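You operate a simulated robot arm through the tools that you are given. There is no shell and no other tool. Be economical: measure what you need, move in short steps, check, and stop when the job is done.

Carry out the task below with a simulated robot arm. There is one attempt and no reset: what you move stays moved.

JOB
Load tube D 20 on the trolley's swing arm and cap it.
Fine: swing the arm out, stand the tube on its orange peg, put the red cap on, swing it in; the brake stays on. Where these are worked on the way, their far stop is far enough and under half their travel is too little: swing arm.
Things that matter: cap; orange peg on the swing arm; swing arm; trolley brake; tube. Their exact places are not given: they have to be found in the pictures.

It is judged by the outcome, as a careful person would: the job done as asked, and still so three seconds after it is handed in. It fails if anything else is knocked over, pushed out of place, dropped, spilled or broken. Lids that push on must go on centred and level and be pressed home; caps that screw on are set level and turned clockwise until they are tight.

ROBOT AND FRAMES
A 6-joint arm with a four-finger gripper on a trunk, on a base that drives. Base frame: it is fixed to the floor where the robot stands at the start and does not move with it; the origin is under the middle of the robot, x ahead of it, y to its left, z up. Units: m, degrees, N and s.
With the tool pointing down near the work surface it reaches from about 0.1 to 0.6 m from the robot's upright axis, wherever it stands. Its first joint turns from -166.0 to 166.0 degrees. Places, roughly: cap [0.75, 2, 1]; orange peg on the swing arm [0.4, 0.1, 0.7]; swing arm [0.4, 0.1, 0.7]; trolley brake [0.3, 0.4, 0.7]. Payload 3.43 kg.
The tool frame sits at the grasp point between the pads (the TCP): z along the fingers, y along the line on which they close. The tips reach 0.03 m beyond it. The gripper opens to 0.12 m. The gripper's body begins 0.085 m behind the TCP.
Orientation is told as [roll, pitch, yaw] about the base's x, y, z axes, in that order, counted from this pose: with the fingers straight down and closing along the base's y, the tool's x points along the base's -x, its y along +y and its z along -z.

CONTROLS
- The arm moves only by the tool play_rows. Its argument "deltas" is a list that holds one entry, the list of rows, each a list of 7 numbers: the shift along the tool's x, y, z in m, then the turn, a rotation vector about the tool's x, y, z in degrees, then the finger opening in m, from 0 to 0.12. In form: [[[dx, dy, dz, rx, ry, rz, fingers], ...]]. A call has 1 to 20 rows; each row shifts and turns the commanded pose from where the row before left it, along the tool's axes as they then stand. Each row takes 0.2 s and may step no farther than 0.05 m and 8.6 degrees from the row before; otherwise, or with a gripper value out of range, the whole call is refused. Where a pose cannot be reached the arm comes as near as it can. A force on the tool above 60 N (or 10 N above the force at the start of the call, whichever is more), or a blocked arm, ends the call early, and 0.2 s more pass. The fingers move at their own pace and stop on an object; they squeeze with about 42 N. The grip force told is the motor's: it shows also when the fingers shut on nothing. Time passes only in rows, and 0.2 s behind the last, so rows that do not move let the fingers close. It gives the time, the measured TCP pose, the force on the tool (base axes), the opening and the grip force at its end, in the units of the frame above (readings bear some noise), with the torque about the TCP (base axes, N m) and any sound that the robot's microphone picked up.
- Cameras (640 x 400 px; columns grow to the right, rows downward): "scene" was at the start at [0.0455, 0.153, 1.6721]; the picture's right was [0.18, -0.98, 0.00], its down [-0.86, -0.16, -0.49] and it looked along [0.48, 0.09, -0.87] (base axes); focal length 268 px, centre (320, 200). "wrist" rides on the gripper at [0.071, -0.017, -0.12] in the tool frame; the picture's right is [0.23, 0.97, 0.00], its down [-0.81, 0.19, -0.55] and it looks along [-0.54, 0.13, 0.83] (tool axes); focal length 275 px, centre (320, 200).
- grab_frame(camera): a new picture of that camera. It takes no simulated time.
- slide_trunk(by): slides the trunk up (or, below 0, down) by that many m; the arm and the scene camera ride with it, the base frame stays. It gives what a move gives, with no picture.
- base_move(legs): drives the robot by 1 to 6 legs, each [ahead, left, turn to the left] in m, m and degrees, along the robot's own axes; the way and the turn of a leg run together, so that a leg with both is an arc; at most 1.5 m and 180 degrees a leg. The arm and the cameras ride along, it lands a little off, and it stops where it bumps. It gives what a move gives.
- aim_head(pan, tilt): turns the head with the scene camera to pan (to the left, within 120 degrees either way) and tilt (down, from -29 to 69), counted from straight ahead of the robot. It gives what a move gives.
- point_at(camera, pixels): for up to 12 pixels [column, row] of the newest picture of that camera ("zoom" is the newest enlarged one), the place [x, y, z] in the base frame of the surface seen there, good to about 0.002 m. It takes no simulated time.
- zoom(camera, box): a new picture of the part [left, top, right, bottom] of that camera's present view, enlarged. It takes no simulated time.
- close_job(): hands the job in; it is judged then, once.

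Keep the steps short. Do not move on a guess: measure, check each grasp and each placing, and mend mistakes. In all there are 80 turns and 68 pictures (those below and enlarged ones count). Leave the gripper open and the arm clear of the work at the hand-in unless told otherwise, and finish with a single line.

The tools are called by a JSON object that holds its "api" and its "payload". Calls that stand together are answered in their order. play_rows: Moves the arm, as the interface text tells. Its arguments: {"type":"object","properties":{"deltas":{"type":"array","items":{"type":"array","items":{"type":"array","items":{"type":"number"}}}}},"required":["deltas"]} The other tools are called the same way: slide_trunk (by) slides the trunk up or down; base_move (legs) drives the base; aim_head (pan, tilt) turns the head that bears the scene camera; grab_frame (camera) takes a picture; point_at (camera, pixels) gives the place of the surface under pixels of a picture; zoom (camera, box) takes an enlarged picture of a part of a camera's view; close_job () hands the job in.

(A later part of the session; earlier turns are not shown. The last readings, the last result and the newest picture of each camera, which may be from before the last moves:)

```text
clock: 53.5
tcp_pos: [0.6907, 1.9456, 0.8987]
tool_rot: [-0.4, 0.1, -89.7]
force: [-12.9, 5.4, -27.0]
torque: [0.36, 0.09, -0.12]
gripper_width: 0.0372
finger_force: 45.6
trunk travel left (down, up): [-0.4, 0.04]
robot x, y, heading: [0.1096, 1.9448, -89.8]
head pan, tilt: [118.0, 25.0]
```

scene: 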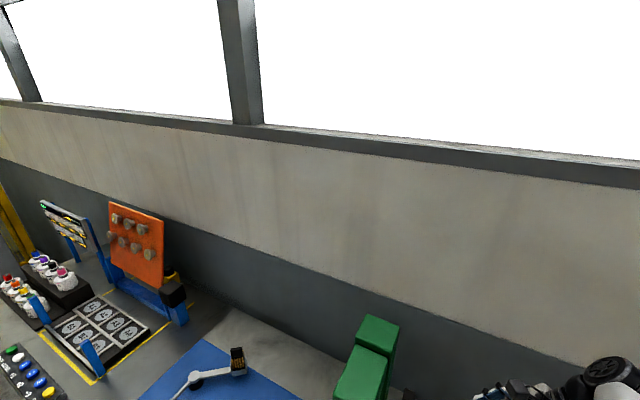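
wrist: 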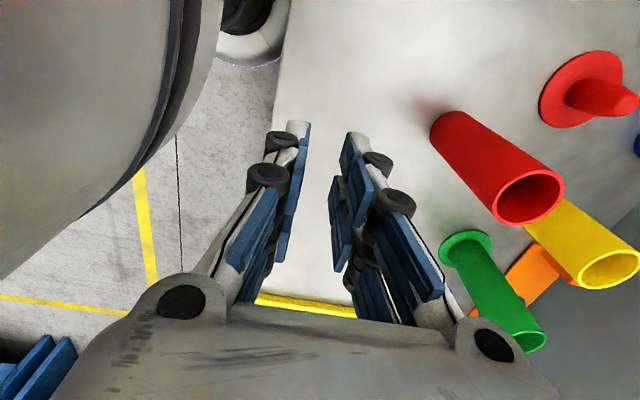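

It does not rise (27 N down): the red peg is fixed to the bench, so the red *tube-like sleeve* was what it holds. I release, rise, and go measure the brown tube and trolley before deciding.

{"api": "play_rows", "payload": {"deltas": [[[0, 0, 0.004, 0, 0, 0, 0.08], [0, 0, 0, 0, 0, 0, 0.08], [0, 0, 0, 0, 0, 0, 0.08], [0, 0, -0.045, 0, 0, 0, 0.08], [0, 0, -0.045, 0, 0, 0, 0.08], [0, 0, -0.045, 0, 0, 0, 0.08], [0, 0, -0.045, 0, 0, 0, 0.08], [0, -0.04, -0.02, 0, 0, 0, 0.12], [0, -0.04, 0, 0, 0, 0, 0.12], [0, -0.04, 0, 0, 0, 0, 0.12], [0, -0.04, 0, 0, 0, 0, 0.12], [0, -0.04, 0, 0, 0, 0, 0.12]]]}}

{"api": "grab_frame", "payload": {"camera": "wrist"}}

```text
clock: 56.1
tcp_pos: [0.4924, 1.941, 1.0981]
tool_rot: [0.2, 0.0, -89.6]
force: [0.4, 0.3, -0.1]
torque: [-0.02, 0.0, 0.03]
gripper_width: 0.1202
finger_force: 0.0
trunk travel left (down, up): [-0.4, 0.04]
robot x, y, heading: [0.106, 1.944, -89.9]
head pan, tilt: [118.0, 25.0]
```

```text
29 pictures are left
```

wrist: 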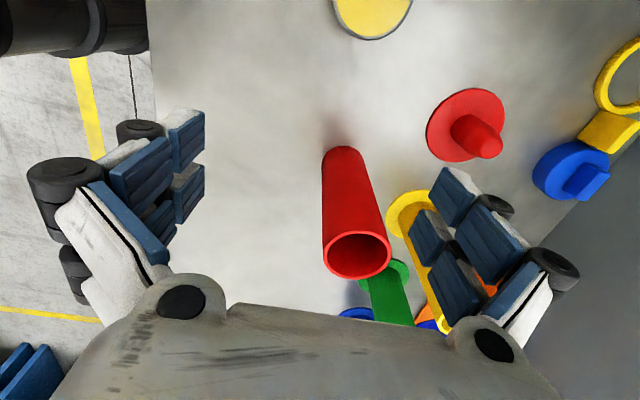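

I aim the head toward the tray to measure the brown tube.

{"api": "aim_head", "payload": {"pan": 25, "tilt": 35}}

{"api": "grab_frame", "payload": {"camera": "scene"}}

```text
clock: 57.8
tcp_pos: [0.4937, 1.9415, 1.0981]
tool_rot: [0.0, 0.0, -89.6]
force: [-0.9, 0.2, 0.8]
torque: [-0.01, -0.01, -0.04]
gripper_width: 0.1199
finger_force: 0.0
trunk travel left (down, up): [-0.4, 0.04]
robot x, y, heading: [0.1094, 1.9415, -89.5]
head pan, tilt: [25.0, 35.0]
```

```text
28 pictures are left
```

scene: 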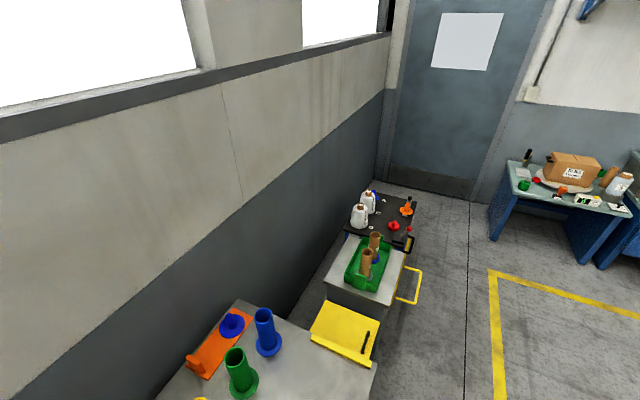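

{"api": "zoom", "payload": {"camera": "scene", "box": [330, 180, 430, 300]}}

{"api": "point_at", "payload": {"camera": "zoom", "pixels": [[280, 190], [310, 190], [268, 240], [301, 240], [283, 260], [243, 260], [278, 260], [445, 85], [450, 112], [380, 140], [420, 130], [410, 150]]}}

{"api": "zoom", "payload": {"camera": "scene", "box": [500, 140, 640, 230]}}

```text
3.33 times, centred on (380, 240) of scene
```

zoom: 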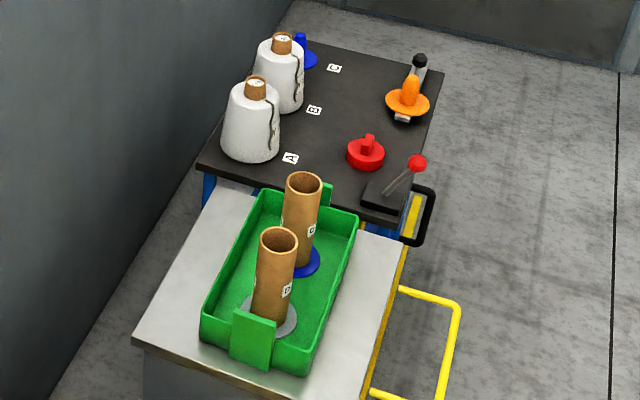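

```text
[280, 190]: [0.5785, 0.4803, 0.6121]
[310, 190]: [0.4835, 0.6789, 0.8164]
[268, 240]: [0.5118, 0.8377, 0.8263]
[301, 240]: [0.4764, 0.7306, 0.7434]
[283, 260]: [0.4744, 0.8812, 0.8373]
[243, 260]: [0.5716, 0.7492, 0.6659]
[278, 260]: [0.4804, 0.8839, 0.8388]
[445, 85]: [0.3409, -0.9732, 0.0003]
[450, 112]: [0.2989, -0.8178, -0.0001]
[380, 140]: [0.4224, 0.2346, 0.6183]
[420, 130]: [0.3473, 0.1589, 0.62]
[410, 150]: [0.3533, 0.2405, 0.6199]
```

```text
4.44 times, centred on (570, 185) of scene
```

zoom: 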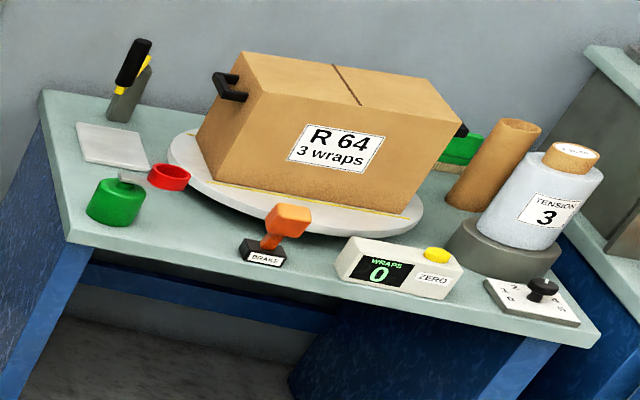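

Brown tubes are the same ~0.06 m diameter as the coloured ones, so the red tube cannot be a cap over it. I examine the disc with a bar behind the red peg, and the trolley's red disc.

{"api": "zoom", "payload": {"camera": "wrist", "box": [480, 20, 640, 220]}}

{"api": "zoom", "payload": {"camera": "scene", "box": [372, 190, 422, 240]}}

```text
2.00 times, centred on (560, 120) of wrist
```

zoom: 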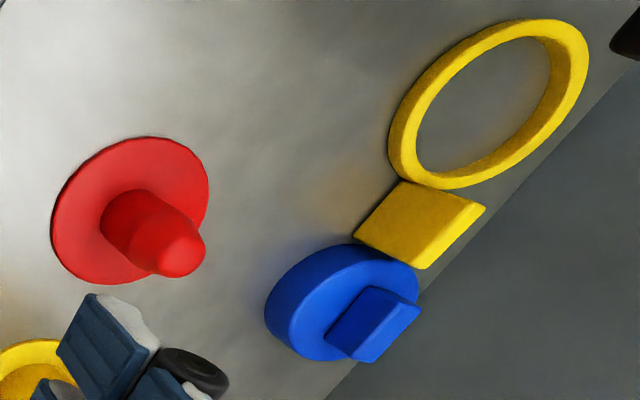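

```text
8.00 times, centred on (397, 215) of scene
```

zoom: 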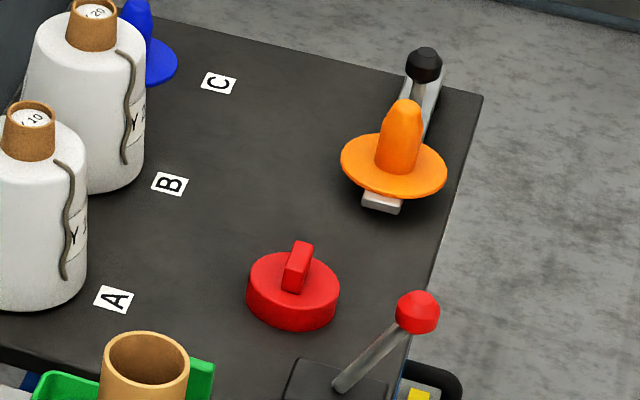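

The trolley carries a red disc-shaped cap with a finger bar (twin of the blue one on the bench) – that is the red cap; the red tube is not. I put the red tube back on its red peg first: move over it, grip.

{"api": "play_rows", "payload": {"deltas": [[[-0.032, 0.019, 0, 0, 0, 0, 0.12], [-0.032, 0.019, 0, 0, 0, 0, 0.12], [-0.031, 0.019, 0, 0, 0, 0, 0.12], [0, 0, 0.04, 0, 0, 0, 0.12], [0, 0, 0.037, 0, 0, 0, 0.12], [0, 0, 0, 0, 0, 0, 0.04], [0, 0, 0, 0, 0, 0, 0.04], [0, 0, 0, 0, 0, 0, 0.04], [0, 0, 0, 0, 0, 0, 0.04], [0, 0, 0, 0, 0, 0, 0.04]]]}}

{"api": "play_rows", "payload": {"deltas": [[[0, 0, -0.045, 0, 0, 0, 0.04], [0, 0, -0.045, 0, 0, 0, 0.04], [0, 0, -0.04, 0, 0, 0, 0.04], [0.024, 0.036, 0, 0, 0, 0, 0.04], [0.024, 0.036, 0, 0, 0, 0, 0.04], [0.024, 0.036, 0, 0, 0, 0, 0.04], [0.022, 0.034, 0, 0, 0, 0, 0.04], [0, 0, 0, 0, 0, 0, 0.04]]]}}

{"api": "grab_frame", "payload": {"camera": "wrist"}}

```text
clock: 60.0
tcp_pos: [0.549, 1.8476, 1.021]
tool_rot: [0.0, 0.0, -89.6]
force: [0.1, 0.5, 1.1]
torque: [0.02, 0.02, -0.03]
gripper_width: 0.0603
finger_force: 31.6
trunk travel left (down, up): [-0.4, 0.04]
robot x, y, heading: [0.1072, 1.946, -89.6]
head pan, tilt: [25.0, 35.0]
```

```text
clock: 61.8
tcp_pos: [0.6917, 1.94, 1.149]
tool_rot: [0.0, -0.1, -89.6]
force: [-0.1, -0.5, 0.8]
torque: [-0.02, -0.01, 0.0]
gripper_width: 0.0599
finger_force: 42.7
trunk travel left (down, up): [-0.4, 0.04]
robot x, y, heading: [0.108, 1.9442, -89.7]
head pan, tilt: [25.0, 35.0]
```

```text
23 pictures are left
```

wrist: 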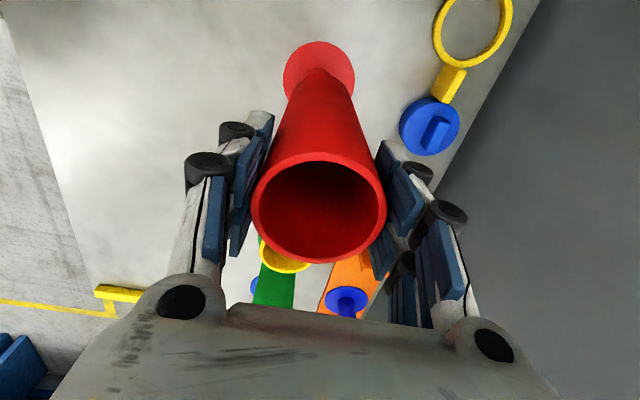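

Aligned with the original spot. Lower onto the peg.

{"api": "play_rows", "payload": {"deltas": [[[0, 0, 0.04, 0, 0, 0, 0.04], [0, 0, 0.04, 0, 0, 0, 0.04], [0, 0, 0.03, 0, 0, 0, 0.04], [0, 0, 0.007, 0, 0, 0, 0.04], [0, 0, 0.004, 0, 0, 0, 0.04], [0, 0, 0.003, 0, 0, 0, 0.04]]]}}

```text
clock: 63.2
tcp_pos: [0.6934, 1.9422, 1.0273]
tool_rot: [0.0, 0.0, -89.6]
force: [0.4, 0.5, -1.3]
torque: [-0.04, 0.04, -0.04]
gripper_width: 0.0601
finger_force: 41.7
trunk travel left (down, up): [-0.4, 0.04]
robot x, y, heading: [0.1079, 1.9417, -89.7]
head pan, tilt: [25.0, 35.0]
```

{"api": "play_rows", "payload": {"deltas": [[[0, 0, 0.002, 0, 0, 0, 0.04], [0, 0, 0.001, 0, 0, 0, 0.04], [0, 0, 0.001, 0, 0, 0, 0.06], [0, 0, 0, 0, 0, 0, 0.1], [0, 0, 0, 0, 0, 0, 0.1], [0, 0, -0.045, 0, 0, 0, 0.11], [0, 0, -0.045, 0, 0, 0, 0.11], [0, 0, -0.045, 0, 0, 0, 0.11], [0, -0.045, -0.03, 0, 0, 0, 0.12], [0, -0.045, 0, 0, 0, 0, 0.12], [0, -0.045, 0, 0, 0, 0, 0.12], [0, -0.045, 0, 0, 0, 0, 0.12]]]}}

{"api": "grab_frame", "payload": {"camera": "wrist"}}

```text
refused: row 9 steps farther than a row can; nothing moved
```

```text
22 pictures are left
```

wrist: 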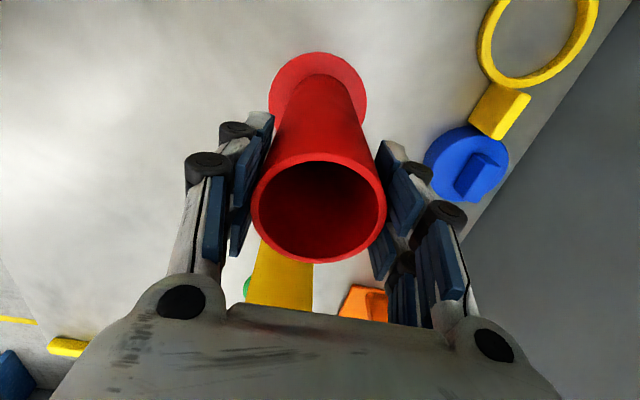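

Release, rise, retract, and drive back to the trolley.

{"api": "play_rows", "payload": {"deltas": [[[0, 0, 0.002, 0, 0, 0, 0.04], [0, 0, 0.001, 0, 0, 0, 0.04], [0, 0, 0, 0, 0, 0, 0.06], [0, 0, 0, 0, 0, 0, 0.1], [0, 0, 0, 0, 0, 0, 0.1], [0, 0, -0.045, 0, 0, 0, 0.11], [0, 0, -0.045, 0, 0, 0, 0.11], [0, 0, -0.045, 0, 0, 0, 0.11], [0, -0.045, 0, 0, 0, 0, 0.12], [0, -0.045, 0, 0, 0, 0, 0.12], [0, -0.045, 0, 0, 0, 0, 0.12], [0, -0.045, 0, 0, 0, 0, 0.12]]]}}

{"api": "base_move", "payload": {"legs": [[0, -0.35, 0], [1.4, 0, 0], [0.14, 0, 0], [0, 0, 90]]}}

```text
clock: 65.8
tcp_pos: [0.5113, 1.9404, 1.1597]
tool_rot: [0.1, 0.0, -89.7]
force: [0.0, 0.9, 0.4]
torque: [0.02, 0.01, 0.02]
gripper_width: 0.1203
finger_force: 0.1
trunk travel left (down, up): [-0.4, 0.04]
robot x, y, heading: [0.1083, 1.9435, -89.5]
head pan, tilt: [25.0, 35.0]
```

```text
clock: 79.3
tcp_pos: [-0.222, 0.8257, 1.1592]
tool_rot: [0.0, 0.0, -0.2]
force: [0.8, -0.2, 0.2]
torque: [-0.02, 0.01, -0.03]
gripper_width: 0.1199
finger_force: 0.1
trunk travel left (down, up): [-0.4, 0.04]
robot x, y, heading: [-0.2279, 0.4219, -0.1]
head pan, tilt: [25.0, 35.0]
```

Move the arm to look at the swing arm from above-front.

{"api": "play_rows", "payload": {"deltas": [[[-0.046, 0, 0, 0, 0, 0, 0.12], [-0.046, 0, 0, 0, 0, 0, 0.12], [-0.046, 0, 0, 0, 0, 0, 0.12], [-0.046, 0, 0, 0, 0, 0, 0.12], [-0.046, 0, 0, 0, 0, 0, 0.12], [-0.046, 0, 0, 0, 0, 0, 0.12], [0, -0.049, 0, 0, 0, 0, 0.12], [0, -0.049, 0, 0, 0, 0, 0.12], [0, -0.049, 0, 0, 0, 0, 0.12], [0, -0.049, 0, 0, 0, 0, 0.12], [0, -0.049, 0, 0, 0, 0, 0.12], [0, -0.049, 0, 0, 0, 0, 0.12], [0, -0.049, 0, 0, 0, 0, 0.12], [0, -0.049, 0, 0, 0, 0, 0.12], [0, -0.049, 0, 0, 0, 0, 0.12], [0, -0.049, 0, 0, 0, 0, 0.12], [0, -0.049, 0, 0, 0, 0, 0.12], [0, -0.049, 0, 0, 0, 0, 0.12], [0, -0.049, 0, 0, 0, 0, 0.12], [0, 0, 0, 0, 0, 0, 0.12]]]}}

{"api": "slide_trunk", "payload": {"by": -0.2}}

{"api": "grab_frame", "payload": {"camera": "wrist"}}

```text
clock: 83.5
tcp_pos: [0.0501, 0.1887, 1.1612]
tool_rot: [-0.1, -0.1, -0.2]
force: [0.1, 0.0, -0.4]
torque: [-0.03, 0.06, 0.01]
gripper_width: 0.1198
finger_force: 0.0
trunk travel left (down, up): [-0.4, 0.04]
robot x, y, heading: [-0.2303, 0.4203, -0.2]
head pan, tilt: [25.0, 35.0]
```

```text
clock: 85.6
tcp_pos: [0.0498, 0.1887, 0.96]
tool_rot: [0.0, 0.0, -0.3]
force: [0.2, -0.5, -0.8]
torque: [0.03, -0.01, 0.01]
gripper_width: 0.1198
finger_force: 0.0
trunk travel left (down, up): [-0.2, 0.24]
robot x, y, heading: [-0.2268, 0.4233, -0.1]
head pan, tilt: [25.0, 35.0]
```

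```text
21 pictures are left
```

wrist: 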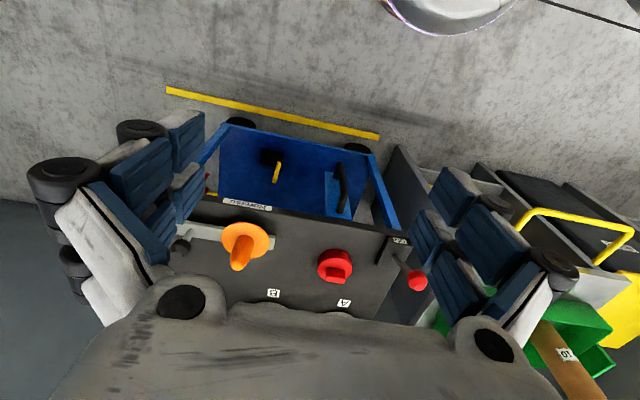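

{"api": "zoom", "payload": {"camera": "wrist", "box": [160, 180, 440, 310]}}

{"api": "point_at", "payload": {"camera": "zoom", "pixels": [[45, 120], [80, 110], [120, 132], [40, 155], [255, 150], [260, 130], [180, 195], [180, 115], [385, 180], [420, 190], [380, 165], [565, 230]]}}

```text
2.29 times, centred on (300, 245) of wrist
```

zoom: 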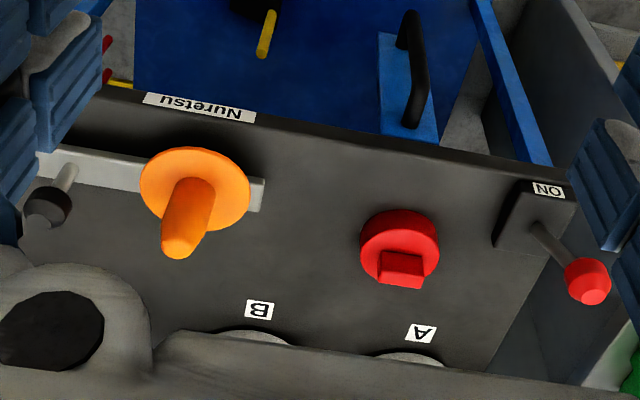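

```text
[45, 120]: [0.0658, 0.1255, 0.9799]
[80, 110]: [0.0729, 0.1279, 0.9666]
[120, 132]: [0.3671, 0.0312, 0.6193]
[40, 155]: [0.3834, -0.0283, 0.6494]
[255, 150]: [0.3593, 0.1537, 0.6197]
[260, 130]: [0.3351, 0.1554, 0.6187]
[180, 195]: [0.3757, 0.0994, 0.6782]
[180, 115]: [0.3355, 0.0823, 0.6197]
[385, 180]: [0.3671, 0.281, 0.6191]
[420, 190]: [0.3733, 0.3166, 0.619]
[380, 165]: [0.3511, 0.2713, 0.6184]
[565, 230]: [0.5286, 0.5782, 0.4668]
```

{"api": "point_at", "payload": {"camera": "zoom", "pixels": [[395, 222], [366, 245], [436, 245], [402, 265], [402, 235], [215, 165], [145, 190], [247, 190], [180, 245], [256, 195], [95, 168], [48, 205]]}}

{"api": "play_rows", "payload": {"deltas": [[[0, -0.045, 0, 0, 0, 0, 0.12], [0, -0.045, 0, 0, 0, 0, 0.12], [0, -0.045, 0, 0, 0, 0, 0.12], [0, -0.045, 0, 0, 0, 0, 0.12], [0, 0, 0, 0, 0, 0, 0.12]]]}}

{"api": "zoom", "payload": {"camera": "wrist", "box": [220, 160, 440, 297]}}

```text
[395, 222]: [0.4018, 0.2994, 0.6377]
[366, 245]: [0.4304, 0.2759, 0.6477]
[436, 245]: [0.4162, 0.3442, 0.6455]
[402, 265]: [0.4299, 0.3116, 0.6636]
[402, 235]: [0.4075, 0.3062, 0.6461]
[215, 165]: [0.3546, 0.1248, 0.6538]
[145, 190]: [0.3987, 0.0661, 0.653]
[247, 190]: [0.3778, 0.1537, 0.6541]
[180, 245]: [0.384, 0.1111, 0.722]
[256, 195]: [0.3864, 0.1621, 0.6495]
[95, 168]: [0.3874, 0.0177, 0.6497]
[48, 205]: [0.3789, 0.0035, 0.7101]
```

```text
clock: 86.8
tcp_pos: [0.0528, 0.0079, 0.9597]
tool_rot: [0.0, 0.0, -0.3]
force: [0.4, 0.3, 0.4]
torque: [-0.03, 0.0, -0.01]
gripper_width: 0.12
finger_force: 0.0
trunk travel left (down, up): [-0.2, 0.24]
robot x, y, heading: [-0.2316, 0.4216, -0.6]
head pan, tilt: [25.0, 35.0]
```

```text
2.91 times, centred on (330, 228) of wrist
```

zoom: 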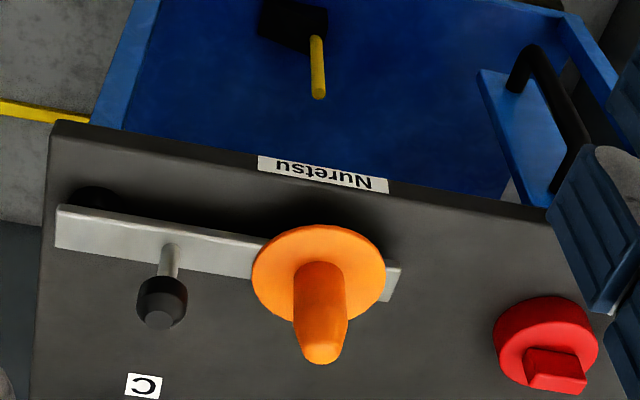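

{"api": "point_at", "payload": {"camera": "zoom", "pixels": [[95, 193], [62, 212], [60, 245], [160, 300], [140, 300], [186, 300], [168, 255], [158, 318], [398, 268], [230, 244], [225, 270], [320, 350]]}}

```text
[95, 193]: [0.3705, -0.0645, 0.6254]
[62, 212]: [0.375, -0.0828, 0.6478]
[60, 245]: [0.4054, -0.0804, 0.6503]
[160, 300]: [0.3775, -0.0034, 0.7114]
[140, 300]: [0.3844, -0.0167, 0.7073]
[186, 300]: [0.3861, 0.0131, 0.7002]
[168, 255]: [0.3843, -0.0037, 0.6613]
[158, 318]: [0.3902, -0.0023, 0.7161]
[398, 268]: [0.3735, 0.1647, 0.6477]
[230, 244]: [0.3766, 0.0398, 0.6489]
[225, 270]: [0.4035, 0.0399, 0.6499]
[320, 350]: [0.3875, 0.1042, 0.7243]
```

Swing arm: bar x 0.375–0.405, pivot near (0.39, −0.065), knob at (0.39, −0.002, 0.70), peg at (0.388, 0.11). I reposition the base and bring the gripper above the knob.

{"api": "base_move", "payload": {"legs": [[0.06, -0.35, 0]]}}

{"api": "play_rows", "payload": {"deltas": [[[-0.035, 0.035, 0, 0, 0, 0, 0.1], [-0.035, 0.035, 0, 0, 0, 0, 0.08], [-0.035, 0.035, 0, 0, 0, 0, 0.07], [-0.035, 0.035, 0, 0, 0, 0, 0.07], [-0.035, 0.035, 0, 0, 0, 0, 0.07], [-0.035, 0.035, 0, 0, 0, 0, 0.07], [-0.03, 0.035, 0, 0, 0, 0, 0.07], [-0.03, 0.035, 0, 0, 0, 0, 0.07], [0, 0.04, 0, 0, 0, 0, 0.07], [0, 0.02, 0, 0, 0, 0, 0.07], [0, 0, 0, 0, 0, 0, 0.07]]]}}

```text
clock: 89.2
tcp_pos: [0.1106, -0.3468, 0.9607]
tool_rot: [-0.1, 0.0, -0.2]
force: [-0.5, 0.3, 0.5]
torque: [0.02, 0.0, 0.0]
gripper_width: 0.12
finger_force: 0.0
trunk travel left (down, up): [-0.2, 0.24]
robot x, y, heading: [-0.1703, 0.064, -0.1]
head pan, tilt: [25.0, 35.0]
```

```text
clock: 91.5
tcp_pos: [0.3822, -0.0084, 0.9596]
tool_rot: [-0.1, 0.1, -0.2]
force: [-0.9, 0.5, 0.4]
torque: [0.0, 0.01, -0.02]
gripper_width: 0.0698
finger_force: 0.1
trunk travel left (down, up): [-0.2, 0.24]
robot x, y, heading: [-0.1757, 0.0639, -0.3]
head pan, tilt: [25.0, 35.0]
```

Lower to z≈0.76, aligned with the knob, then look.

{"api": "play_rows", "payload": {"deltas": [[[-0.007, 0.006, 0.04, 0, 0, 0, 0.06], [0, 0, 0.045, 0, 0, 0, 0.06], [0, 0, 0.045, 0, 0, 0, 0.06], [0, 0, 0.045, 0, 0, 0, 0.06], [0, 0, 0.02, 0, 0, 0, 0.06], [0, 0, 0, 0, 0, 0, 0.06]]]}}

{"api": "grab_frame", "payload": {"camera": "wrist"}}

```text
clock: 93.0
tcp_pos: [0.3895, -0.0011, 0.763]
tool_rot: [0.0, 0.0, -0.2]
force: [1.5, -0.5, 0.2]
torque: [-0.03, -0.02, -0.01]
gripper_width: 0.0601
finger_force: 0.0
trunk travel left (down, up): [-0.2, 0.24]
robot x, y, heading: [-0.1747, 0.0667, -0.1]
head pan, tilt: [25.0, 35.0]
```

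```text
18 pictures are left
```

wrist: 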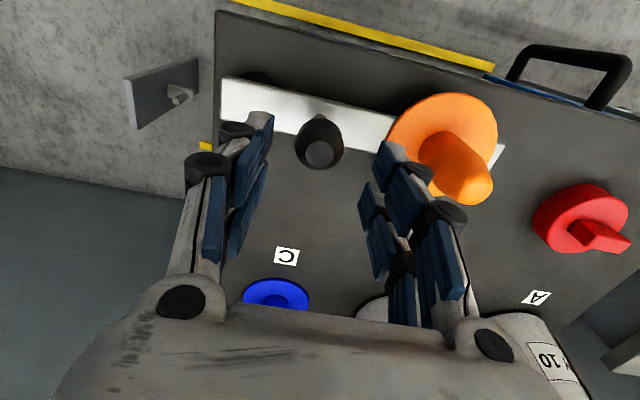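

Knob is centred between fingers. Lower to 0.702 and close.

{"api": "play_rows", "payload": {"deltas": [[[0, 0, 0.03, 0, 0, 0, 0.06], [0, 0, 0.03, 0, 0, 0, 0.06], [0, 0, 0, 0, 0, 0, 0.01], [0, 0, 0, 0, 0, 0, 0.01], [0, 0, 0, 0, 0, 0, 0.01], [0, 0, 0, 0, 0, 0, 0.01]]]}}

{"api": "play_rows", "payload": {"deltas": [[[0.0085, -0.0006, 0, 0, 0, -8, 0.01], [0.0085, -0.0006, 0, 0, 0, -8, 0.01], [0, 0, 0, 0, 0, 0, 0.01]]]}}

```text
clock: 94.3
tcp_pos: [0.3889, -0.0007, 0.7057]
tool_rot: [0.1, 0.0, -0.2]
force: [1.0, 3.0, 0.8]
torque: [0.06, -0.09, 0.03]
gripper_width: 0.032
finger_force: 44.8
trunk travel left (down, up): [-0.2, 0.24]
robot x, y, heading: [-0.1716, 0.0632, -0.2]
head pan, tilt: [25.0, 35.0]
```

```text
clock: 95.2
tcp_pos: [0.3728, -0.0042, 0.7055]
tool_rot: [0.0, -0.1, 15.8]
force: [2.7, 1.1, 2.9]
torque: [0.13, -0.34, 0.14]
gripper_width: 0.0317
finger_force: 45.2
trunk travel left (down, up): [-0.2, 0.24]
robot x, y, heading: [-0.1732, 0.0668, -0.3]
head pan, tilt: [25.0, 35.0]
```

The arm turns freely (low force). Continue along the arc.

{"api": "play_rows", "payload": {"deltas": [[[0.0086, -0.0006, 0, 0, 0, -8, 0.01], [0.0086, -0.0006, 0, 0, 0, -8, 0.01], [0.0086, -0.0006, 0, 0, 0, -8, 0.01], [0.0086, -0.0006, 0, 0, 0, -8, 0.01], [0, 0, 0, 0, 0, 0, 0.01]]]}}

{"api": "grab_frame", "payload": {"camera": "wrist"}}

```text
clock: 96.3
tcp_pos: [0.3439, -0.0233, 0.7067]
tool_rot: [0.0, -0.1, 48.0]
force: [10.9, -2.2, 2.8]
torque: [0.26, -0.54, 0.28]
gripper_width: 0.0317
finger_force: 45.0
trunk travel left (down, up): [-0.2, 0.24]
robot x, y, heading: [-0.1765, 0.0641, -0.2]
head pan, tilt: [25.0, 35.0]
```

```text
17 pictures are left
```

wrist: 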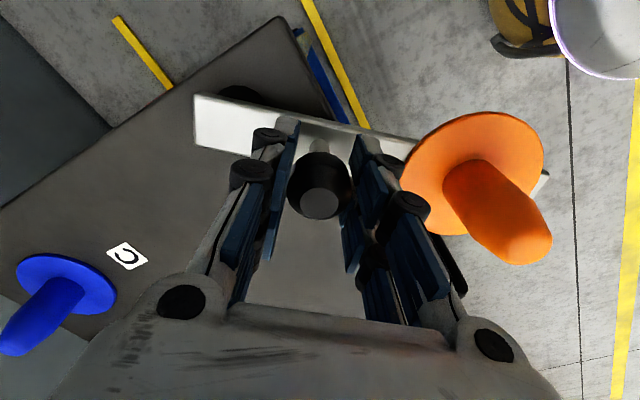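

Swinging out well (48°). Continue toward the far stop.

{"api": "play_rows", "payload": {"deltas": [[[0.0086, -0.0006, 0, 0, 0, -8, 0.01], [0.0086, -0.0006, 0, 0, 0, -8, 0.01], [0.0086, -0.0006, 0, 0, 0, -8, 0.01], [0.0086, -0.0006, 0, 0, 0, -8, 0.01], [0, 0, 0, 0, 0, 0, 0.01]]]}}

{"api": "play_rows", "payload": {"deltas": [[[0.0086, -0.0006, 0, 0, 0, -8, 0.01], [0.0054, -0.0004, 0, 0, 0, -5, 0.01], [0.0043, -0.0002, 0, 0, 0, -4, 0.01], [0, 0, 0, 0, 0, 0, 0.01]]]}}

```text
clock: 97.5
tcp_pos: [0.331, -0.0541, 0.7053]
tool_rot: [-0.4, 0.0, 80.1]
force: [21.4, -0.7, 9.4]
torque: [0.68, -0.28, 0.14]
gripper_width: 0.0315
finger_force: 45.0
trunk travel left (down, up): [-0.2, 0.24]
robot x, y, heading: [-0.1694, 0.0684, 0.0]
head pan, tilt: [25.0, 35.0]
```

```text
clock: 98.5
tcp_pos: [0.3323, -0.0683, 0.7056]
tool_rot: [-0.3, 0.3, 97.3]
force: [31.5, 36.6, 6.5]
torque: [0.53, -0.43, 0.06]
gripper_width: 0.032
finger_force: 45.0
trunk travel left (down, up): [-0.2, 0.24]
robot x, y, heading: [-0.1696, 0.0666, -0.0]
head pan, tilt: [25.0, 35.0]
```

Force rises to ~37 N in the turn direction: far stop reached (~95°). Open and rise.

{"api": "play_rows", "payload": {"deltas": [[[-0.004, 0, 0, 0, 0, 0, 0.06], [0, 0, 0, 0, 0, 0, 0.06], [0, 0, 0, 0, 0, 0, 0.06], [0, 0, -0.045, 0, 0, 0, 0.06], [0, 0, -0.045, 0, 0, 0, 0.06], [0, 0, -0.045, 0, 0, 0, 0.06], [0, 0, -0.045, 0, 0, 8, 0.1], [0, 0, -0.045, 0, 0, 8, 0.12], [0, 0, 0, 0, 0, 8, 0.12], [0, 0, 0, 0, 0, 8, 0.12], [0, 0, 0, 0, 0, 8, 0.12], [0, 0, 0, 0, 0, 8, 0.12], [0, 0, 0, 0, 0, 8, 0.12], [0, 0, 0, 0, 0, 8, 0.12], [0, 0, 0, 0, 0, 8, 0.12], [0, 0, 0, 0, 0, 8, 0.12], [0, 0, 0, 0, 0, 8, 0.12], [0, 0, 0, 0, 0, 8, 0.12]]]}}

{"api": "grab_frame", "payload": {"camera": "wrist"}}

```text
clock: 102.3
tcp_pos: [0.3269, -0.0674, 0.9305]
tool_rot: [0.0, 0.1, 0.8]
force: [-0.6, 0.9, -0.6]
torque: [0.04, 0.01, 0.0]
gripper_width: 0.1199
finger_force: 0.1
trunk travel left (down, up): [-0.2, 0.24]
robot x, y, heading: [-0.17, 0.0651, -0.2]
head pan, tilt: [25.0, 35.0]
```

```text
16 pictures are left
```

wrist: 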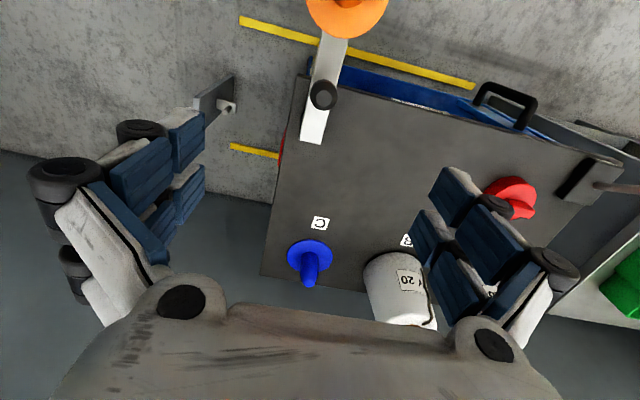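

The arm is out. I measure the peg's new place.

{"api": "point_at", "payload": {"camera": "wrist", "pixels": [[345, 35], [310, 12], [384, 10], [325, 50], [343, 52], [323, 95], [305, 138], [320, 141], [340, 20], [356, 4]]}}

```text
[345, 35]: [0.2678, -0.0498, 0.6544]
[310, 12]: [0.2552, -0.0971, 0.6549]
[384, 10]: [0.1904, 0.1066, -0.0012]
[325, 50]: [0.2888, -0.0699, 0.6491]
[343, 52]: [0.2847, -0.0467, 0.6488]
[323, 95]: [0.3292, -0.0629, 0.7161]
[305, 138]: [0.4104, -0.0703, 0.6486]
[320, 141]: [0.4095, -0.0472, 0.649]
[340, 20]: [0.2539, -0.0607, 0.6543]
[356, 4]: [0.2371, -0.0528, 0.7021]
```

Peg out at about (0.22, −0.06). Now drive to the tray for tube D 20.

{"api": "base_move", "payload": {"legs": [[0, 0.6, 0], [0.1, 0, 0]]}}

{"api": "grab_frame", "payload": {"camera": "wrist"}}

```text
clock: 106.5
tcp_pos: [0.4277, 0.5263, 0.9292]
tool_rot: [-0.1, 0.0, 0.9]
force: [0.6, -0.2, -0.2]
torque: [0.02, 0.03, 0.0]
gripper_width: 0.1198
finger_force: 0.2
trunk travel left (down, up): [-0.2, 0.24]
robot x, y, heading: [-0.0709, 0.6578, -0.4]
head pan, tilt: [25.0, 35.0]
```

```text
15 pictures are left
```

wrist: 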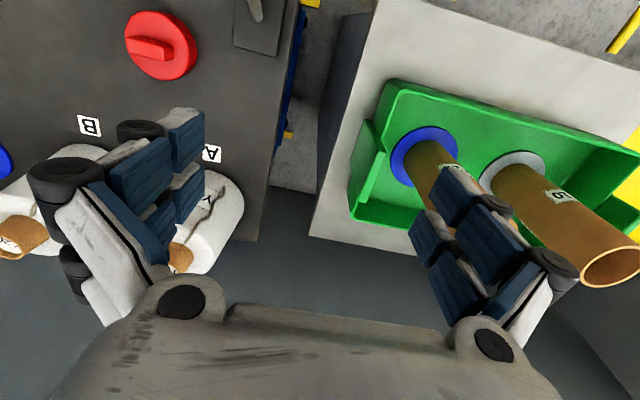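

{"api": "point_at", "payload": {"camera": "wrist", "pixels": [[394, 160], [454, 148], [420, 130], [428, 145], [410, 175], [360, 140], [395, 85], [145, 50], [180, 40], [127, 30], [194, 55], [150, 75]]}}

{"api": "play_rows", "payload": {"deltas": [[[0.01, 0.045, 0, 0, 0, 0, 0.12], [0.01, 0.045, 0, 0, 0, 0, 0.12], [0.01, 0.045, 0, 0, 0, 0, 0.12], [0.01, 0.04, 0, 0, 0, 0, 0.12], [0, 0, 0, 0, 0, 0, 0.12]]]}}

{"api": "grab_frame", "payload": {"camera": "wrist"}}

```text
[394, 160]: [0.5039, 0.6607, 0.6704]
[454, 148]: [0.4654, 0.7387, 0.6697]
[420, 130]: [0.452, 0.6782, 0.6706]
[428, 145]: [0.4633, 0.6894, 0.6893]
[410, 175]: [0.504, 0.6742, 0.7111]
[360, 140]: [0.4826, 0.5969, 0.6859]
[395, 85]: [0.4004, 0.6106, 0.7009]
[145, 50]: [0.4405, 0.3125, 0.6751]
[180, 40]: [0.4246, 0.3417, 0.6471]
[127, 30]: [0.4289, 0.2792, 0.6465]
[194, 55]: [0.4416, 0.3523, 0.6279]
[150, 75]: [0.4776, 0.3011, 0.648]
```

```text
clock: 107.7
tcp_pos: [0.382, 0.701, 0.9294]
tool_rot: [0.1, 0.0, 0.9]
force: [0.1, -0.1, 0.3]
torque: [0.03, -0.01, 0.02]
gripper_width: 0.1199
finger_force: 0.0
trunk travel left (down, up): [-0.2, 0.24]
robot x, y, heading: [-0.0733, 0.6563, -0.0]
head pan, tilt: [25.0, 35.0]
```

```text
14 pictures are left
```

wrist: 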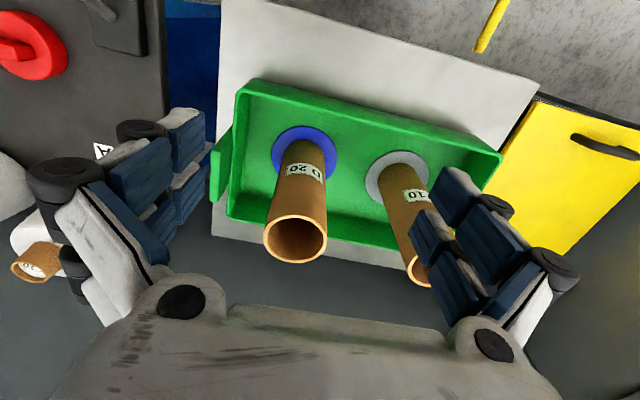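

D 20 confirmed (left tube, on the blue disc). Measure its rim.

{"api": "point_at", "payload": {"camera": "wrist", "pixels": [[266, 240], [325, 239], [297, 262], [296, 217], [305, 170], [370, 250], [410, 255], [280, 180], [322, 180]]}}

```text
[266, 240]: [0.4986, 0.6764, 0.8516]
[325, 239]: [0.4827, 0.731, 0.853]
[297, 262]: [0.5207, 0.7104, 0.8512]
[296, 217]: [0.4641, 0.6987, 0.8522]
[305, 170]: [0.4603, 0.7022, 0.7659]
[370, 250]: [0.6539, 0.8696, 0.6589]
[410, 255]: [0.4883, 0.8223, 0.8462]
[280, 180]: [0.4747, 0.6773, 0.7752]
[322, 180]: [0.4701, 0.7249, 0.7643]
```

Tube centre (0.4915, 0.704), top z 0.8525. Move over, lower, grip.

{"api": "play_rows", "payload": {"deltas": [[[-0.04, 0.002, 0, 0, 0, 0, 0.12], [-0.04, 0.002, 0, 0, 0, 0, 0.12], [-0.03, 0.001, 0, 0, 0, 0, 0.12], [0, 0, 0.04, 0, 0, 0, 0.12], [0, 0, 0.04, 0, 0, 0, 0.12], [0, 0, 0.024, 0, 0, 0, 0.12], [0, 0, 0, 0, 0, 0, 0.04], [0, 0, 0, 0, 0, 0, 0.04], [0, 0, 0, 0, 0, 0, 0.04], [0, 0, 0, 0, 0, 0, 0.04], [0, 0, 0, 0, 0, 0, 0.04]]]}}

{"api": "play_rows", "payload": {"deltas": [[[0, 0, -0.01, 0, 0, 0, 0.04], [0, 0, -0.02, 0, 0, 0, 0.04], [0, 0, 0, 0, 0, 0, 0.04]]]}}

{"api": "grab_frame", "payload": {"camera": "wrist"}}

```text
clock: 110.0
tcp_pos: [0.4925, 0.7073, 0.8258]
tool_rot: [0.0, 0.0, 0.8]
force: [-1.0, -0.5, 0.9]
torque: [0.01, 0.01, -0.01]
gripper_width: 0.0599
finger_force: 31.5
trunk travel left (down, up): [-0.2, 0.24]
robot x, y, heading: [-0.0696, 0.6588, -0.0]
head pan, tilt: [25.0, 35.0]
```

```text
clock: 110.8
tcp_pos: [0.4936, 0.7073, 0.8566]
tool_rot: [0.0, 0.2, 0.9]
force: [-0.5, -0.3, -0.3]
torque: [0.01, 0.0, -0.01]
gripper_width: 0.0599
finger_force: 42.2
trunk travel left (down, up): [-0.2, 0.24]
robot x, y, heading: [-0.071, 0.6581, -0.1]
head pan, tilt: [25.0, 35.0]
```

```text
13 pictures are left
```

wrist: 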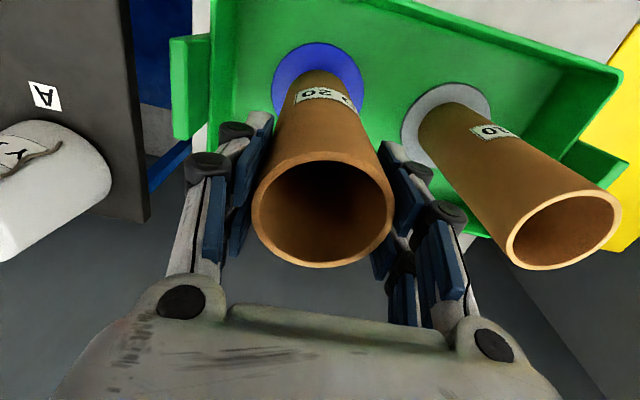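

Held (width 0.060). Lift clear, retract, and drive to the peg.

{"api": "play_rows", "payload": {"deltas": [[[0, 0, -0.045, 0, 0, 0, 0.04], [0, 0, -0.045, 0, 0, 0, 0.04], [0, 0, -0.045, 0, 0, 0, 0.04], [0, 0, -0.045, 0, 0, 0, 0.04], [0.045, 0, 0, 0, 0, 0, 0.04], [0.045, 0, 0, 0, 0, 0, 0.04], [0.045, 0, 0, 0, 0, 0, 0.04], [0, 0, 0, 0, 0, 0, 0.04]]]}}

{"api": "base_move", "payload": {"legs": [[-0.1, 0, 0], [0, -0.6, 0]]}}

{"api": "grab_frame", "payload": {"camera": "wrist"}}

```text
clock: 112.7
tcp_pos: [0.3619, 0.7044, 1.0325]
tool_rot: [-0.1, 0.0, 0.9]
force: [0.1, 0.5, -0.5]
torque: [0.05, -0.03, 0.03]
gripper_width: 0.0597
finger_force: 42.6
trunk travel left (down, up): [-0.2, 0.24]
robot x, y, heading: [-0.0703, 0.6609, 0.0]
head pan, tilt: [25.0, 35.0]
```

```text
clock: 116.8
tcp_pos: [0.2599, 0.102, 1.035]
tool_rot: [0.1, 0.1, 0.6]
force: [0.2, -0.1, -0.8]
torque: [0.04, -0.01, 0.0]
gripper_width: 0.0599
finger_force: 41.4
trunk travel left (down, up): [-0.2, 0.24]
robot x, y, heading: [-0.1735, 0.0563, -0.2]
head pan, tilt: [25.0, 35.0]
```

```text
12 pictures are left
```

wrist: 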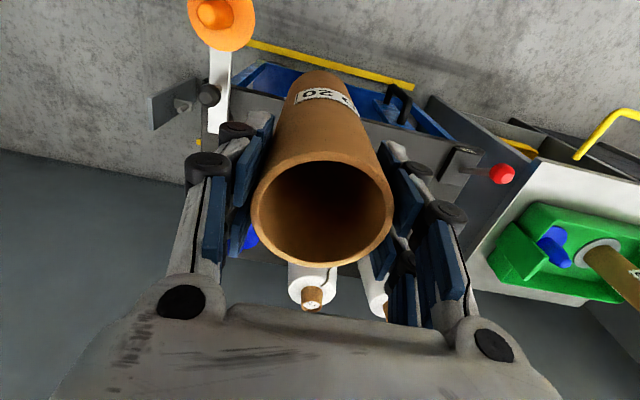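

{"api": "point_at", "payload": {"camera": "wrist", "pixels": [[191, 12], [251, 20], [224, 48], [196, 32], [244, 40], [212, 10], [215, 22], [200, 12], [229, 12], [222, 70], [213, 130]]}}

```text
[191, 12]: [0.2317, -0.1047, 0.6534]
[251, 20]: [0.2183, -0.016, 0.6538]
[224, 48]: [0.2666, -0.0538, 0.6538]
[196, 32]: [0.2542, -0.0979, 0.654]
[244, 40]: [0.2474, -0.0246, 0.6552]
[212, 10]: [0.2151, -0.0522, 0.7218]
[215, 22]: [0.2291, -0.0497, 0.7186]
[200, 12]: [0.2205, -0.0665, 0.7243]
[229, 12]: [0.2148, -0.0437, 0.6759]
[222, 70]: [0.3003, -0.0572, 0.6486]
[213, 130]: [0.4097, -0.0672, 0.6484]
```

Peg centre (0.222, −0.061), disc z 0.654. Move over it and lower until just above the peg tip.

{"api": "play_rows", "payload": {"deltas": [[[0.01, -0.041, 0, 0, 0, 0, 0.04], [0.01, -0.041, 0, 0, 0, 0, 0.04], [0.01, -0.041, 0, 0, 0, 0, 0.04], [0.006, -0.04, 0, 0, 0, 0, 0.04], [0, 0, 0.045, 0, 0, 0, 0.04], [0, 0, 0.045, 0, 0, 0, 0.04], [0, 0, 0.045, 0, 0, 0, 0.04], [0, 0, 0, 0, 0, 0, 0.04]]]}}

{"api": "grab_frame", "payload": {"camera": "wrist"}}

```text
clock: 118.6
tcp_pos: [0.2239, -0.0584, 0.8991]
tool_rot: [0.0, 0.0, 0.6]
force: [0.2, -0.8, -0.6]
torque: [0.02, 0.0, 0.01]
gripper_width: 0.0599
finger_force: 41.9
trunk travel left (down, up): [-0.2, 0.24]
robot x, y, heading: [-0.1742, 0.0564, -0.4]
head pan, tilt: [25.0, 35.0]
```

```text
11 pictures are left
```

wrist: 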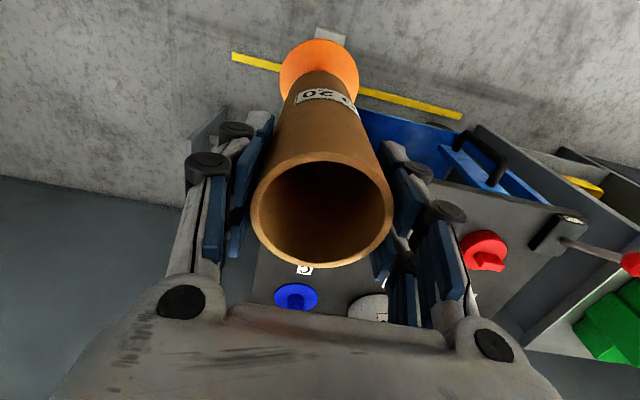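

Aligned. Lower gently.

{"api": "play_rows", "payload": {"deltas": [[[0.001, -0.002, 0.02, 0, 0, 0, 0.04], [0, 0, 0.025, 0, 0, 0, 0.04], [0, 0, 0.025, 0, 0, 0, 0.04], [0, 0, 0.012, 0, 0, 0, 0.04], [0, 0, 0.004, 0, 0, 0, 0.04], [0, 0, 0.003, 0, 0, 0, 0.04]]]}}

```text
clock: 120.0
tcp_pos: [0.224, -0.0626, 0.8109]
tool_rot: [0.0, -0.2, 0.7]
force: [-1.7, 0.1, 10.7]
torque: [0.38, 0.24, 0.02]
gripper_width: 0.0599
finger_force: 42.3
trunk travel left (down, up): [-0.2, 0.24]
robot x, y, heading: [-0.1729, 0.0607, -0.4]
head pan, tilt: [25.0, 35.0]
```

Contact at z≈0.811 as expected. Release and rise.

{"api": "play_rows", "payload": {"deltas": [[[0, 0, 0, 0, 0, 0, 0.07], [0, 0, 0, 0, 0, 0, 0.1], [0, 0, 0, 0, 0, 0, 0.1], [0, 0, -0.045, 0, 0, 0, 0.1], [0, 0, -0.045, 0, 0, 0, 0.11], [0, 0, -0.045, 0, 0, 0, 0.12], [0, 0, -0.03, 0, 0, 0, 0.12], [0, 0, 0, 0, 0, 0, 0.12]]]}}

{"api": "grab_frame", "payload": {"camera": "wrist"}}

```text
clock: 121.8
tcp_pos: [0.2241, -0.0615, 0.976]
tool_rot: [0.0, 0.0, 0.6]
force: [0.7, 0.1, -0.4]
torque: [-0.01, 0.03, 0.01]
gripper_width: 0.12
finger_force: 0.1
trunk travel left (down, up): [-0.2, 0.24]
robot x, y, heading: [-0.1745, 0.0584, -0.4]
head pan, tilt: [25.0, 35.0]
```

```text
10 pictures are left
```

wrist: 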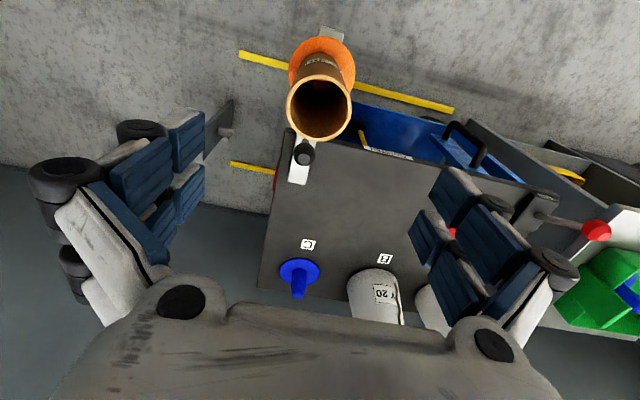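

Measure the standing tube's rim.

{"api": "point_at", "payload": {"camera": "wrist", "pixels": [[288, 105], [351, 107], [320, 140], [320, 79], [296, 128], [344, 129]]}}

```text
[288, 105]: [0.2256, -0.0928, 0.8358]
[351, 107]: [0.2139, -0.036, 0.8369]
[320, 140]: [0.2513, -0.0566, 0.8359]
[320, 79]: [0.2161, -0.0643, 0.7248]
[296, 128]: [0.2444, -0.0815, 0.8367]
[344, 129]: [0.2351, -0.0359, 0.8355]
```

Tube stands upright, rim centre (0.221, −0.063), z 0.836. Now the red cap at ~(0.44, 0.312). Drive left, go above it, turn to yaw 90 (bar runs along y).

{"api": "base_move", "payload": {"legs": [[0.055, 0.2, 0]]}}

{"api": "play_rows", "payload": {"deltas": [[[-0.032, 0.033, 0, 0, 0, 0, 0.1], [-0.032, 0.033, 0, 0, 0, 0, 0.08], [-0.032, 0.033, 0, 0, 0, 0, 0.08], [-0.032, 0.033, 0, 0, 0, 0, 0.08], [-0.03, 0.033, 0, 0, 0, 0, 0.08], [0, 0, 0, 0, 0, -8.2, 0.08], [0, 0, 0, 0, 0, -8.2, 0.08], [0, 0, 0, 0, 0, -8.2, 0.08], [0, 0, 0, 0, 0, -8.2, 0.08], [0, 0, 0, 0, 0, -8.2, 0.08], [0, 0, 0, 0, 0, -8.2, 0.08], [0, 0, 0, 0, 0, -8.2, 0.08], [0, 0, 0, 0, 0, -8.2, 0.08], [0, 0, 0, 0, 0, -8.2, 0.08], [0, 0, 0, 0, 0, -8.2, 0.08], [0, 0, 0, 0, 0, -7.4, 0.08], [0, 0, 0.045, 0, 0, 0, 0.08], [0, 0, 0.045, 0, 0, 0, 0.08], [0, 0, 0, 0, 0, 0, 0.08]]]}}

{"api": "grab_frame", "payload": {"camera": "wrist"}}

```text
clock: 123.4
tcp_pos: [0.2799, 0.1392, 0.9758]
tool_rot: [0.1, 0.0, 0.5]
force: [0.5, 0.2, 0.0]
torque: [-0.04, 0.0, -0.01]
gripper_width: 0.12
finger_force: 0.1
trunk travel left (down, up): [-0.2, 0.24]
robot x, y, heading: [-0.1189, 0.2609, -0.1]
head pan, tilt: [25.0, 35.0]
```

```text
clock: 127.4
tcp_pos: [0.4373, 0.3056, 0.8863]
tool_rot: [-0.1, 0.1, 90.1]
force: [-1.1, 0.0, 0.0]
torque: [-0.01, -0.02, 0.01]
gripper_width: 0.0799
finger_force: 0.0
trunk travel left (down, up): [-0.2, 0.24]
robot x, y, heading: [-0.1169, 0.2609, -0.7]
head pan, tilt: [25.0, 35.0]
```

```text
9 pictures are left
```

wrist: 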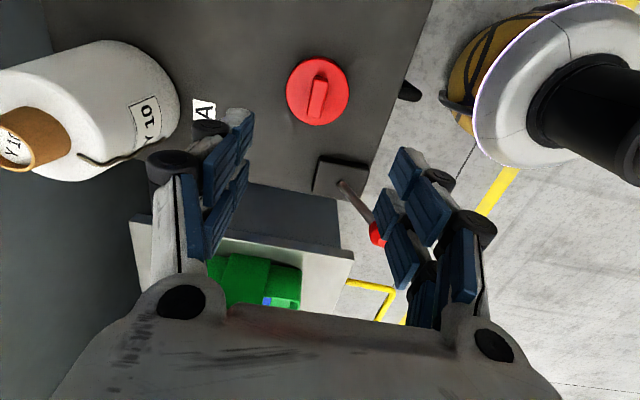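

{"api": "point_at", "payload": {"camera": "wrist", "pixels": [[317, 92], [319, 78], [315, 112], [310, 98], [326, 98], [290, 92], [345, 92], [318, 62], [314, 121], [376, 232]]}}

```text
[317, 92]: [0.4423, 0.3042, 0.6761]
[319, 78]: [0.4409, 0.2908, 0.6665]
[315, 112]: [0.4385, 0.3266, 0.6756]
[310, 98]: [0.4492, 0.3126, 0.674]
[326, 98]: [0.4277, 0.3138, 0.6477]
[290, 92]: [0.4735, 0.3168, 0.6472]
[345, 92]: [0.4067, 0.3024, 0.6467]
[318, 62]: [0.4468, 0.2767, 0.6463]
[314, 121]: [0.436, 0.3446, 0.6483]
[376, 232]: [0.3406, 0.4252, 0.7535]
```

Bar centre (0.441, 0.310), top z 0.676, turned ~5° CCW from y. Align yaw to 95°, descend to TCP z 0.682 and close on the bar.

{"api": "play_rows", "payload": {"deltas": [[[-0.005, -0.004, 0, 0, 0, -5, 0.06], [0, 0, 0.045, 0, 0, 0, 0.05], [0, 0, 0.045, 0, 0, 0, 0.05], [0, 0, 0.045, 0, 0, 0, 0.05], [0, 0, 0.045, 0, 0, 0, 0.05], [0, 0, 0.02, 0, 0, 0, 0.05], [0, 0, 0.003, 0, 0, 0, 0.05], [0, 0, 0, 0, 0, 0, 0.005], [0, 0, 0, 0, 0, 0, 0.005], [0, 0, 0, 0, 0, 0, 0.005], [0, 0, 0, 0, 0, 0, 0.005]]]}}

```text
clock: 129.8
tcp_pos: [0.4408, 0.3102, 0.6825]
tool_rot: [0.1, 0.1, 95.0]
force: [0.2, -0.2, -0.3]
torque: [0.03, 0.0, -0.02]
gripper_width: 0.0166
finger_force: 41.0
trunk travel left (down, up): [-0.2, 0.24]
robot x, y, heading: [-0.1175, 0.2569, -0.4]
head pan, tilt: [25.0, 35.0]
```

Gripped on the bar (0.0166). Lift a little and read.

{"api": "play_rows", "payload": {"deltas": [[[0, 0, -0.005, 0, 0, 0, 0.005], [0, 0, -0.01, 0, 0, 0, 0.005], [0, 0, -0.015, 0, 0, 0, 0.005], [0, 0, 0, 0, 0, 0, 0.005]]]}}

{"api": "grab_frame", "payload": {"camera": "wrist"}}

```text
clock: 130.8
tcp_pos: [0.4415, 0.3104, 0.7122]
tool_rot: [0.0, 0.1, 95.0]
force: [0.2, 0.1, -1.2]
torque: [-0.01, -0.04, -0.01]
gripper_width: 0.017
finger_force: 42.2
trunk travel left (down, up): [-0.2, 0.24]
robot x, y, heading: [-0.1174, 0.2606, -0.4]
head pan, tilt: [25.0, 35.0]
```

```text
8 pictures are left
```

wrist: 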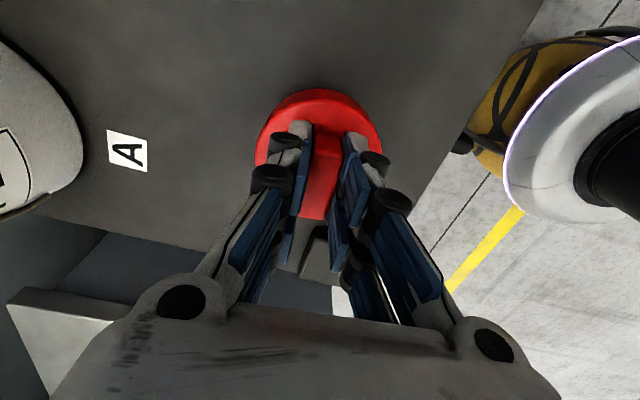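

The cap is held. Raise it and carry above the tube.

{"api": "play_rows", "payload": {"deltas": [[[0, 0, -0.047, 0, 0, 0, 0.005], [0, 0, -0.047, 0, 0, 0, 0.005], [0, 0, -0.047, 0, 0, 0, 0.005], [0, 0, -0.047, 0, 0, 0, 0.005], [0, 0, -0.047, 0, 0, 0, 0.005], [0.0321, 0.0228, 0, 0, 0, 0, 0.005], [0.0321, 0.0228, 0, 0, 0, 0, 0.005], [0.0321, 0.0228, 0, 0, 0, 0, 0.005], [0.0321, 0.0228, 0, 0, 0, 0, 0.005], [0.0321, 0.0228, 0, 0, 0, 0, 0.005], [0.0321, 0.0228, 0, 0, 0, 0, 0.005], [0.0321, 0.0228, 0, 0, 0, 0, 0.005], [0.0321, 0.0228, 0, 0, 0, 0, 0.005], [0.0321, 0.0228, 0, 0, 0, 0, 0.005], [0.0321, 0.0228, 0, 0, 0, 0, 0.005], [0.0318, 0.0231, 0, 0, 0, 0, 0.005], [0, 0, 0, 0, 0, 0, 0.005]]]}}

{"api": "grab_frame", "payload": {"camera": "wrist"}}

```text
clock: 134.4
tcp_pos: [0.2208, -0.06, 0.9448]
tool_rot: [0.0, 0.0, 95.0]
force: [-0.3, 0.2, -0.2]
torque: [-0.02, 0.0, 0.01]
gripper_width: 0.0169
finger_force: 41.7
trunk travel left (down, up): [-0.2, 0.24]
robot x, y, heading: [-0.115, 0.2634, -0.5]
head pan, tilt: [25.0, 35.0]
```

```text
7 pictures are left
```

wrist: 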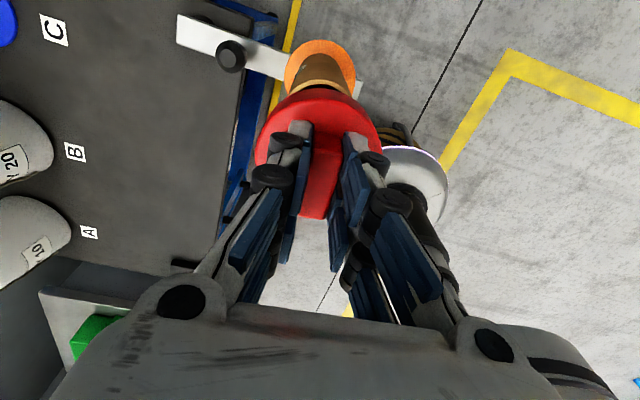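

Fine-align to tube axis (0.222, −0.063) and lower to just touching.

{"api": "play_rows", "payload": {"deltas": [[[0.0035, -0.0017, 0.02, 0, 0, 0, 0.005], [0, 0, 0.02, 0, 0, 0, 0.005], [0, 0, 0.004, 0, 0, 0, 0.005], [0, 0, 0.003, 0, 0, 0, 0.005], [0, 0, 0, 0, 0, 0, 0.005]]]}}

{"api": "play_rows", "payload": {"deltas": [[[0, 0, 0.003, 0, 0, 0, 0.005], [0, 0, 0.003, 0, 0, 0, 0.005], [0, 0, 0, 0, 0, 0, 0.005]]]}}

```text
clock: 135.6
tcp_pos: [0.2227, -0.0644, 0.8994]
tool_rot: [0.0, 0.1, 95.0]
force: [-0.1, -0.2, 0.1]
torque: [0.02, 0.0, 0.0]
gripper_width: 0.0167
finger_force: 42.6
trunk travel left (down, up): [-0.2, 0.24]
robot x, y, heading: [-0.1179, 0.2617, -0.6]
head pan, tilt: [25.0, 35.0]
```

```text
clock: 136.4
tcp_pos: [0.2229, -0.0652, 0.8945]
tool_rot: [0.1, 0.1, 95.0]
force: [0.2, 0.3, -0.1]
torque: [0.01, 0.01, 0.02]
gripper_width: 0.0167
finger_force: 42.0
trunk travel left (down, up): [-0.2, 0.24]
robot x, y, heading: [-0.1213, 0.2611, -0.5]
head pan, tilt: [25.0, 35.0]
```

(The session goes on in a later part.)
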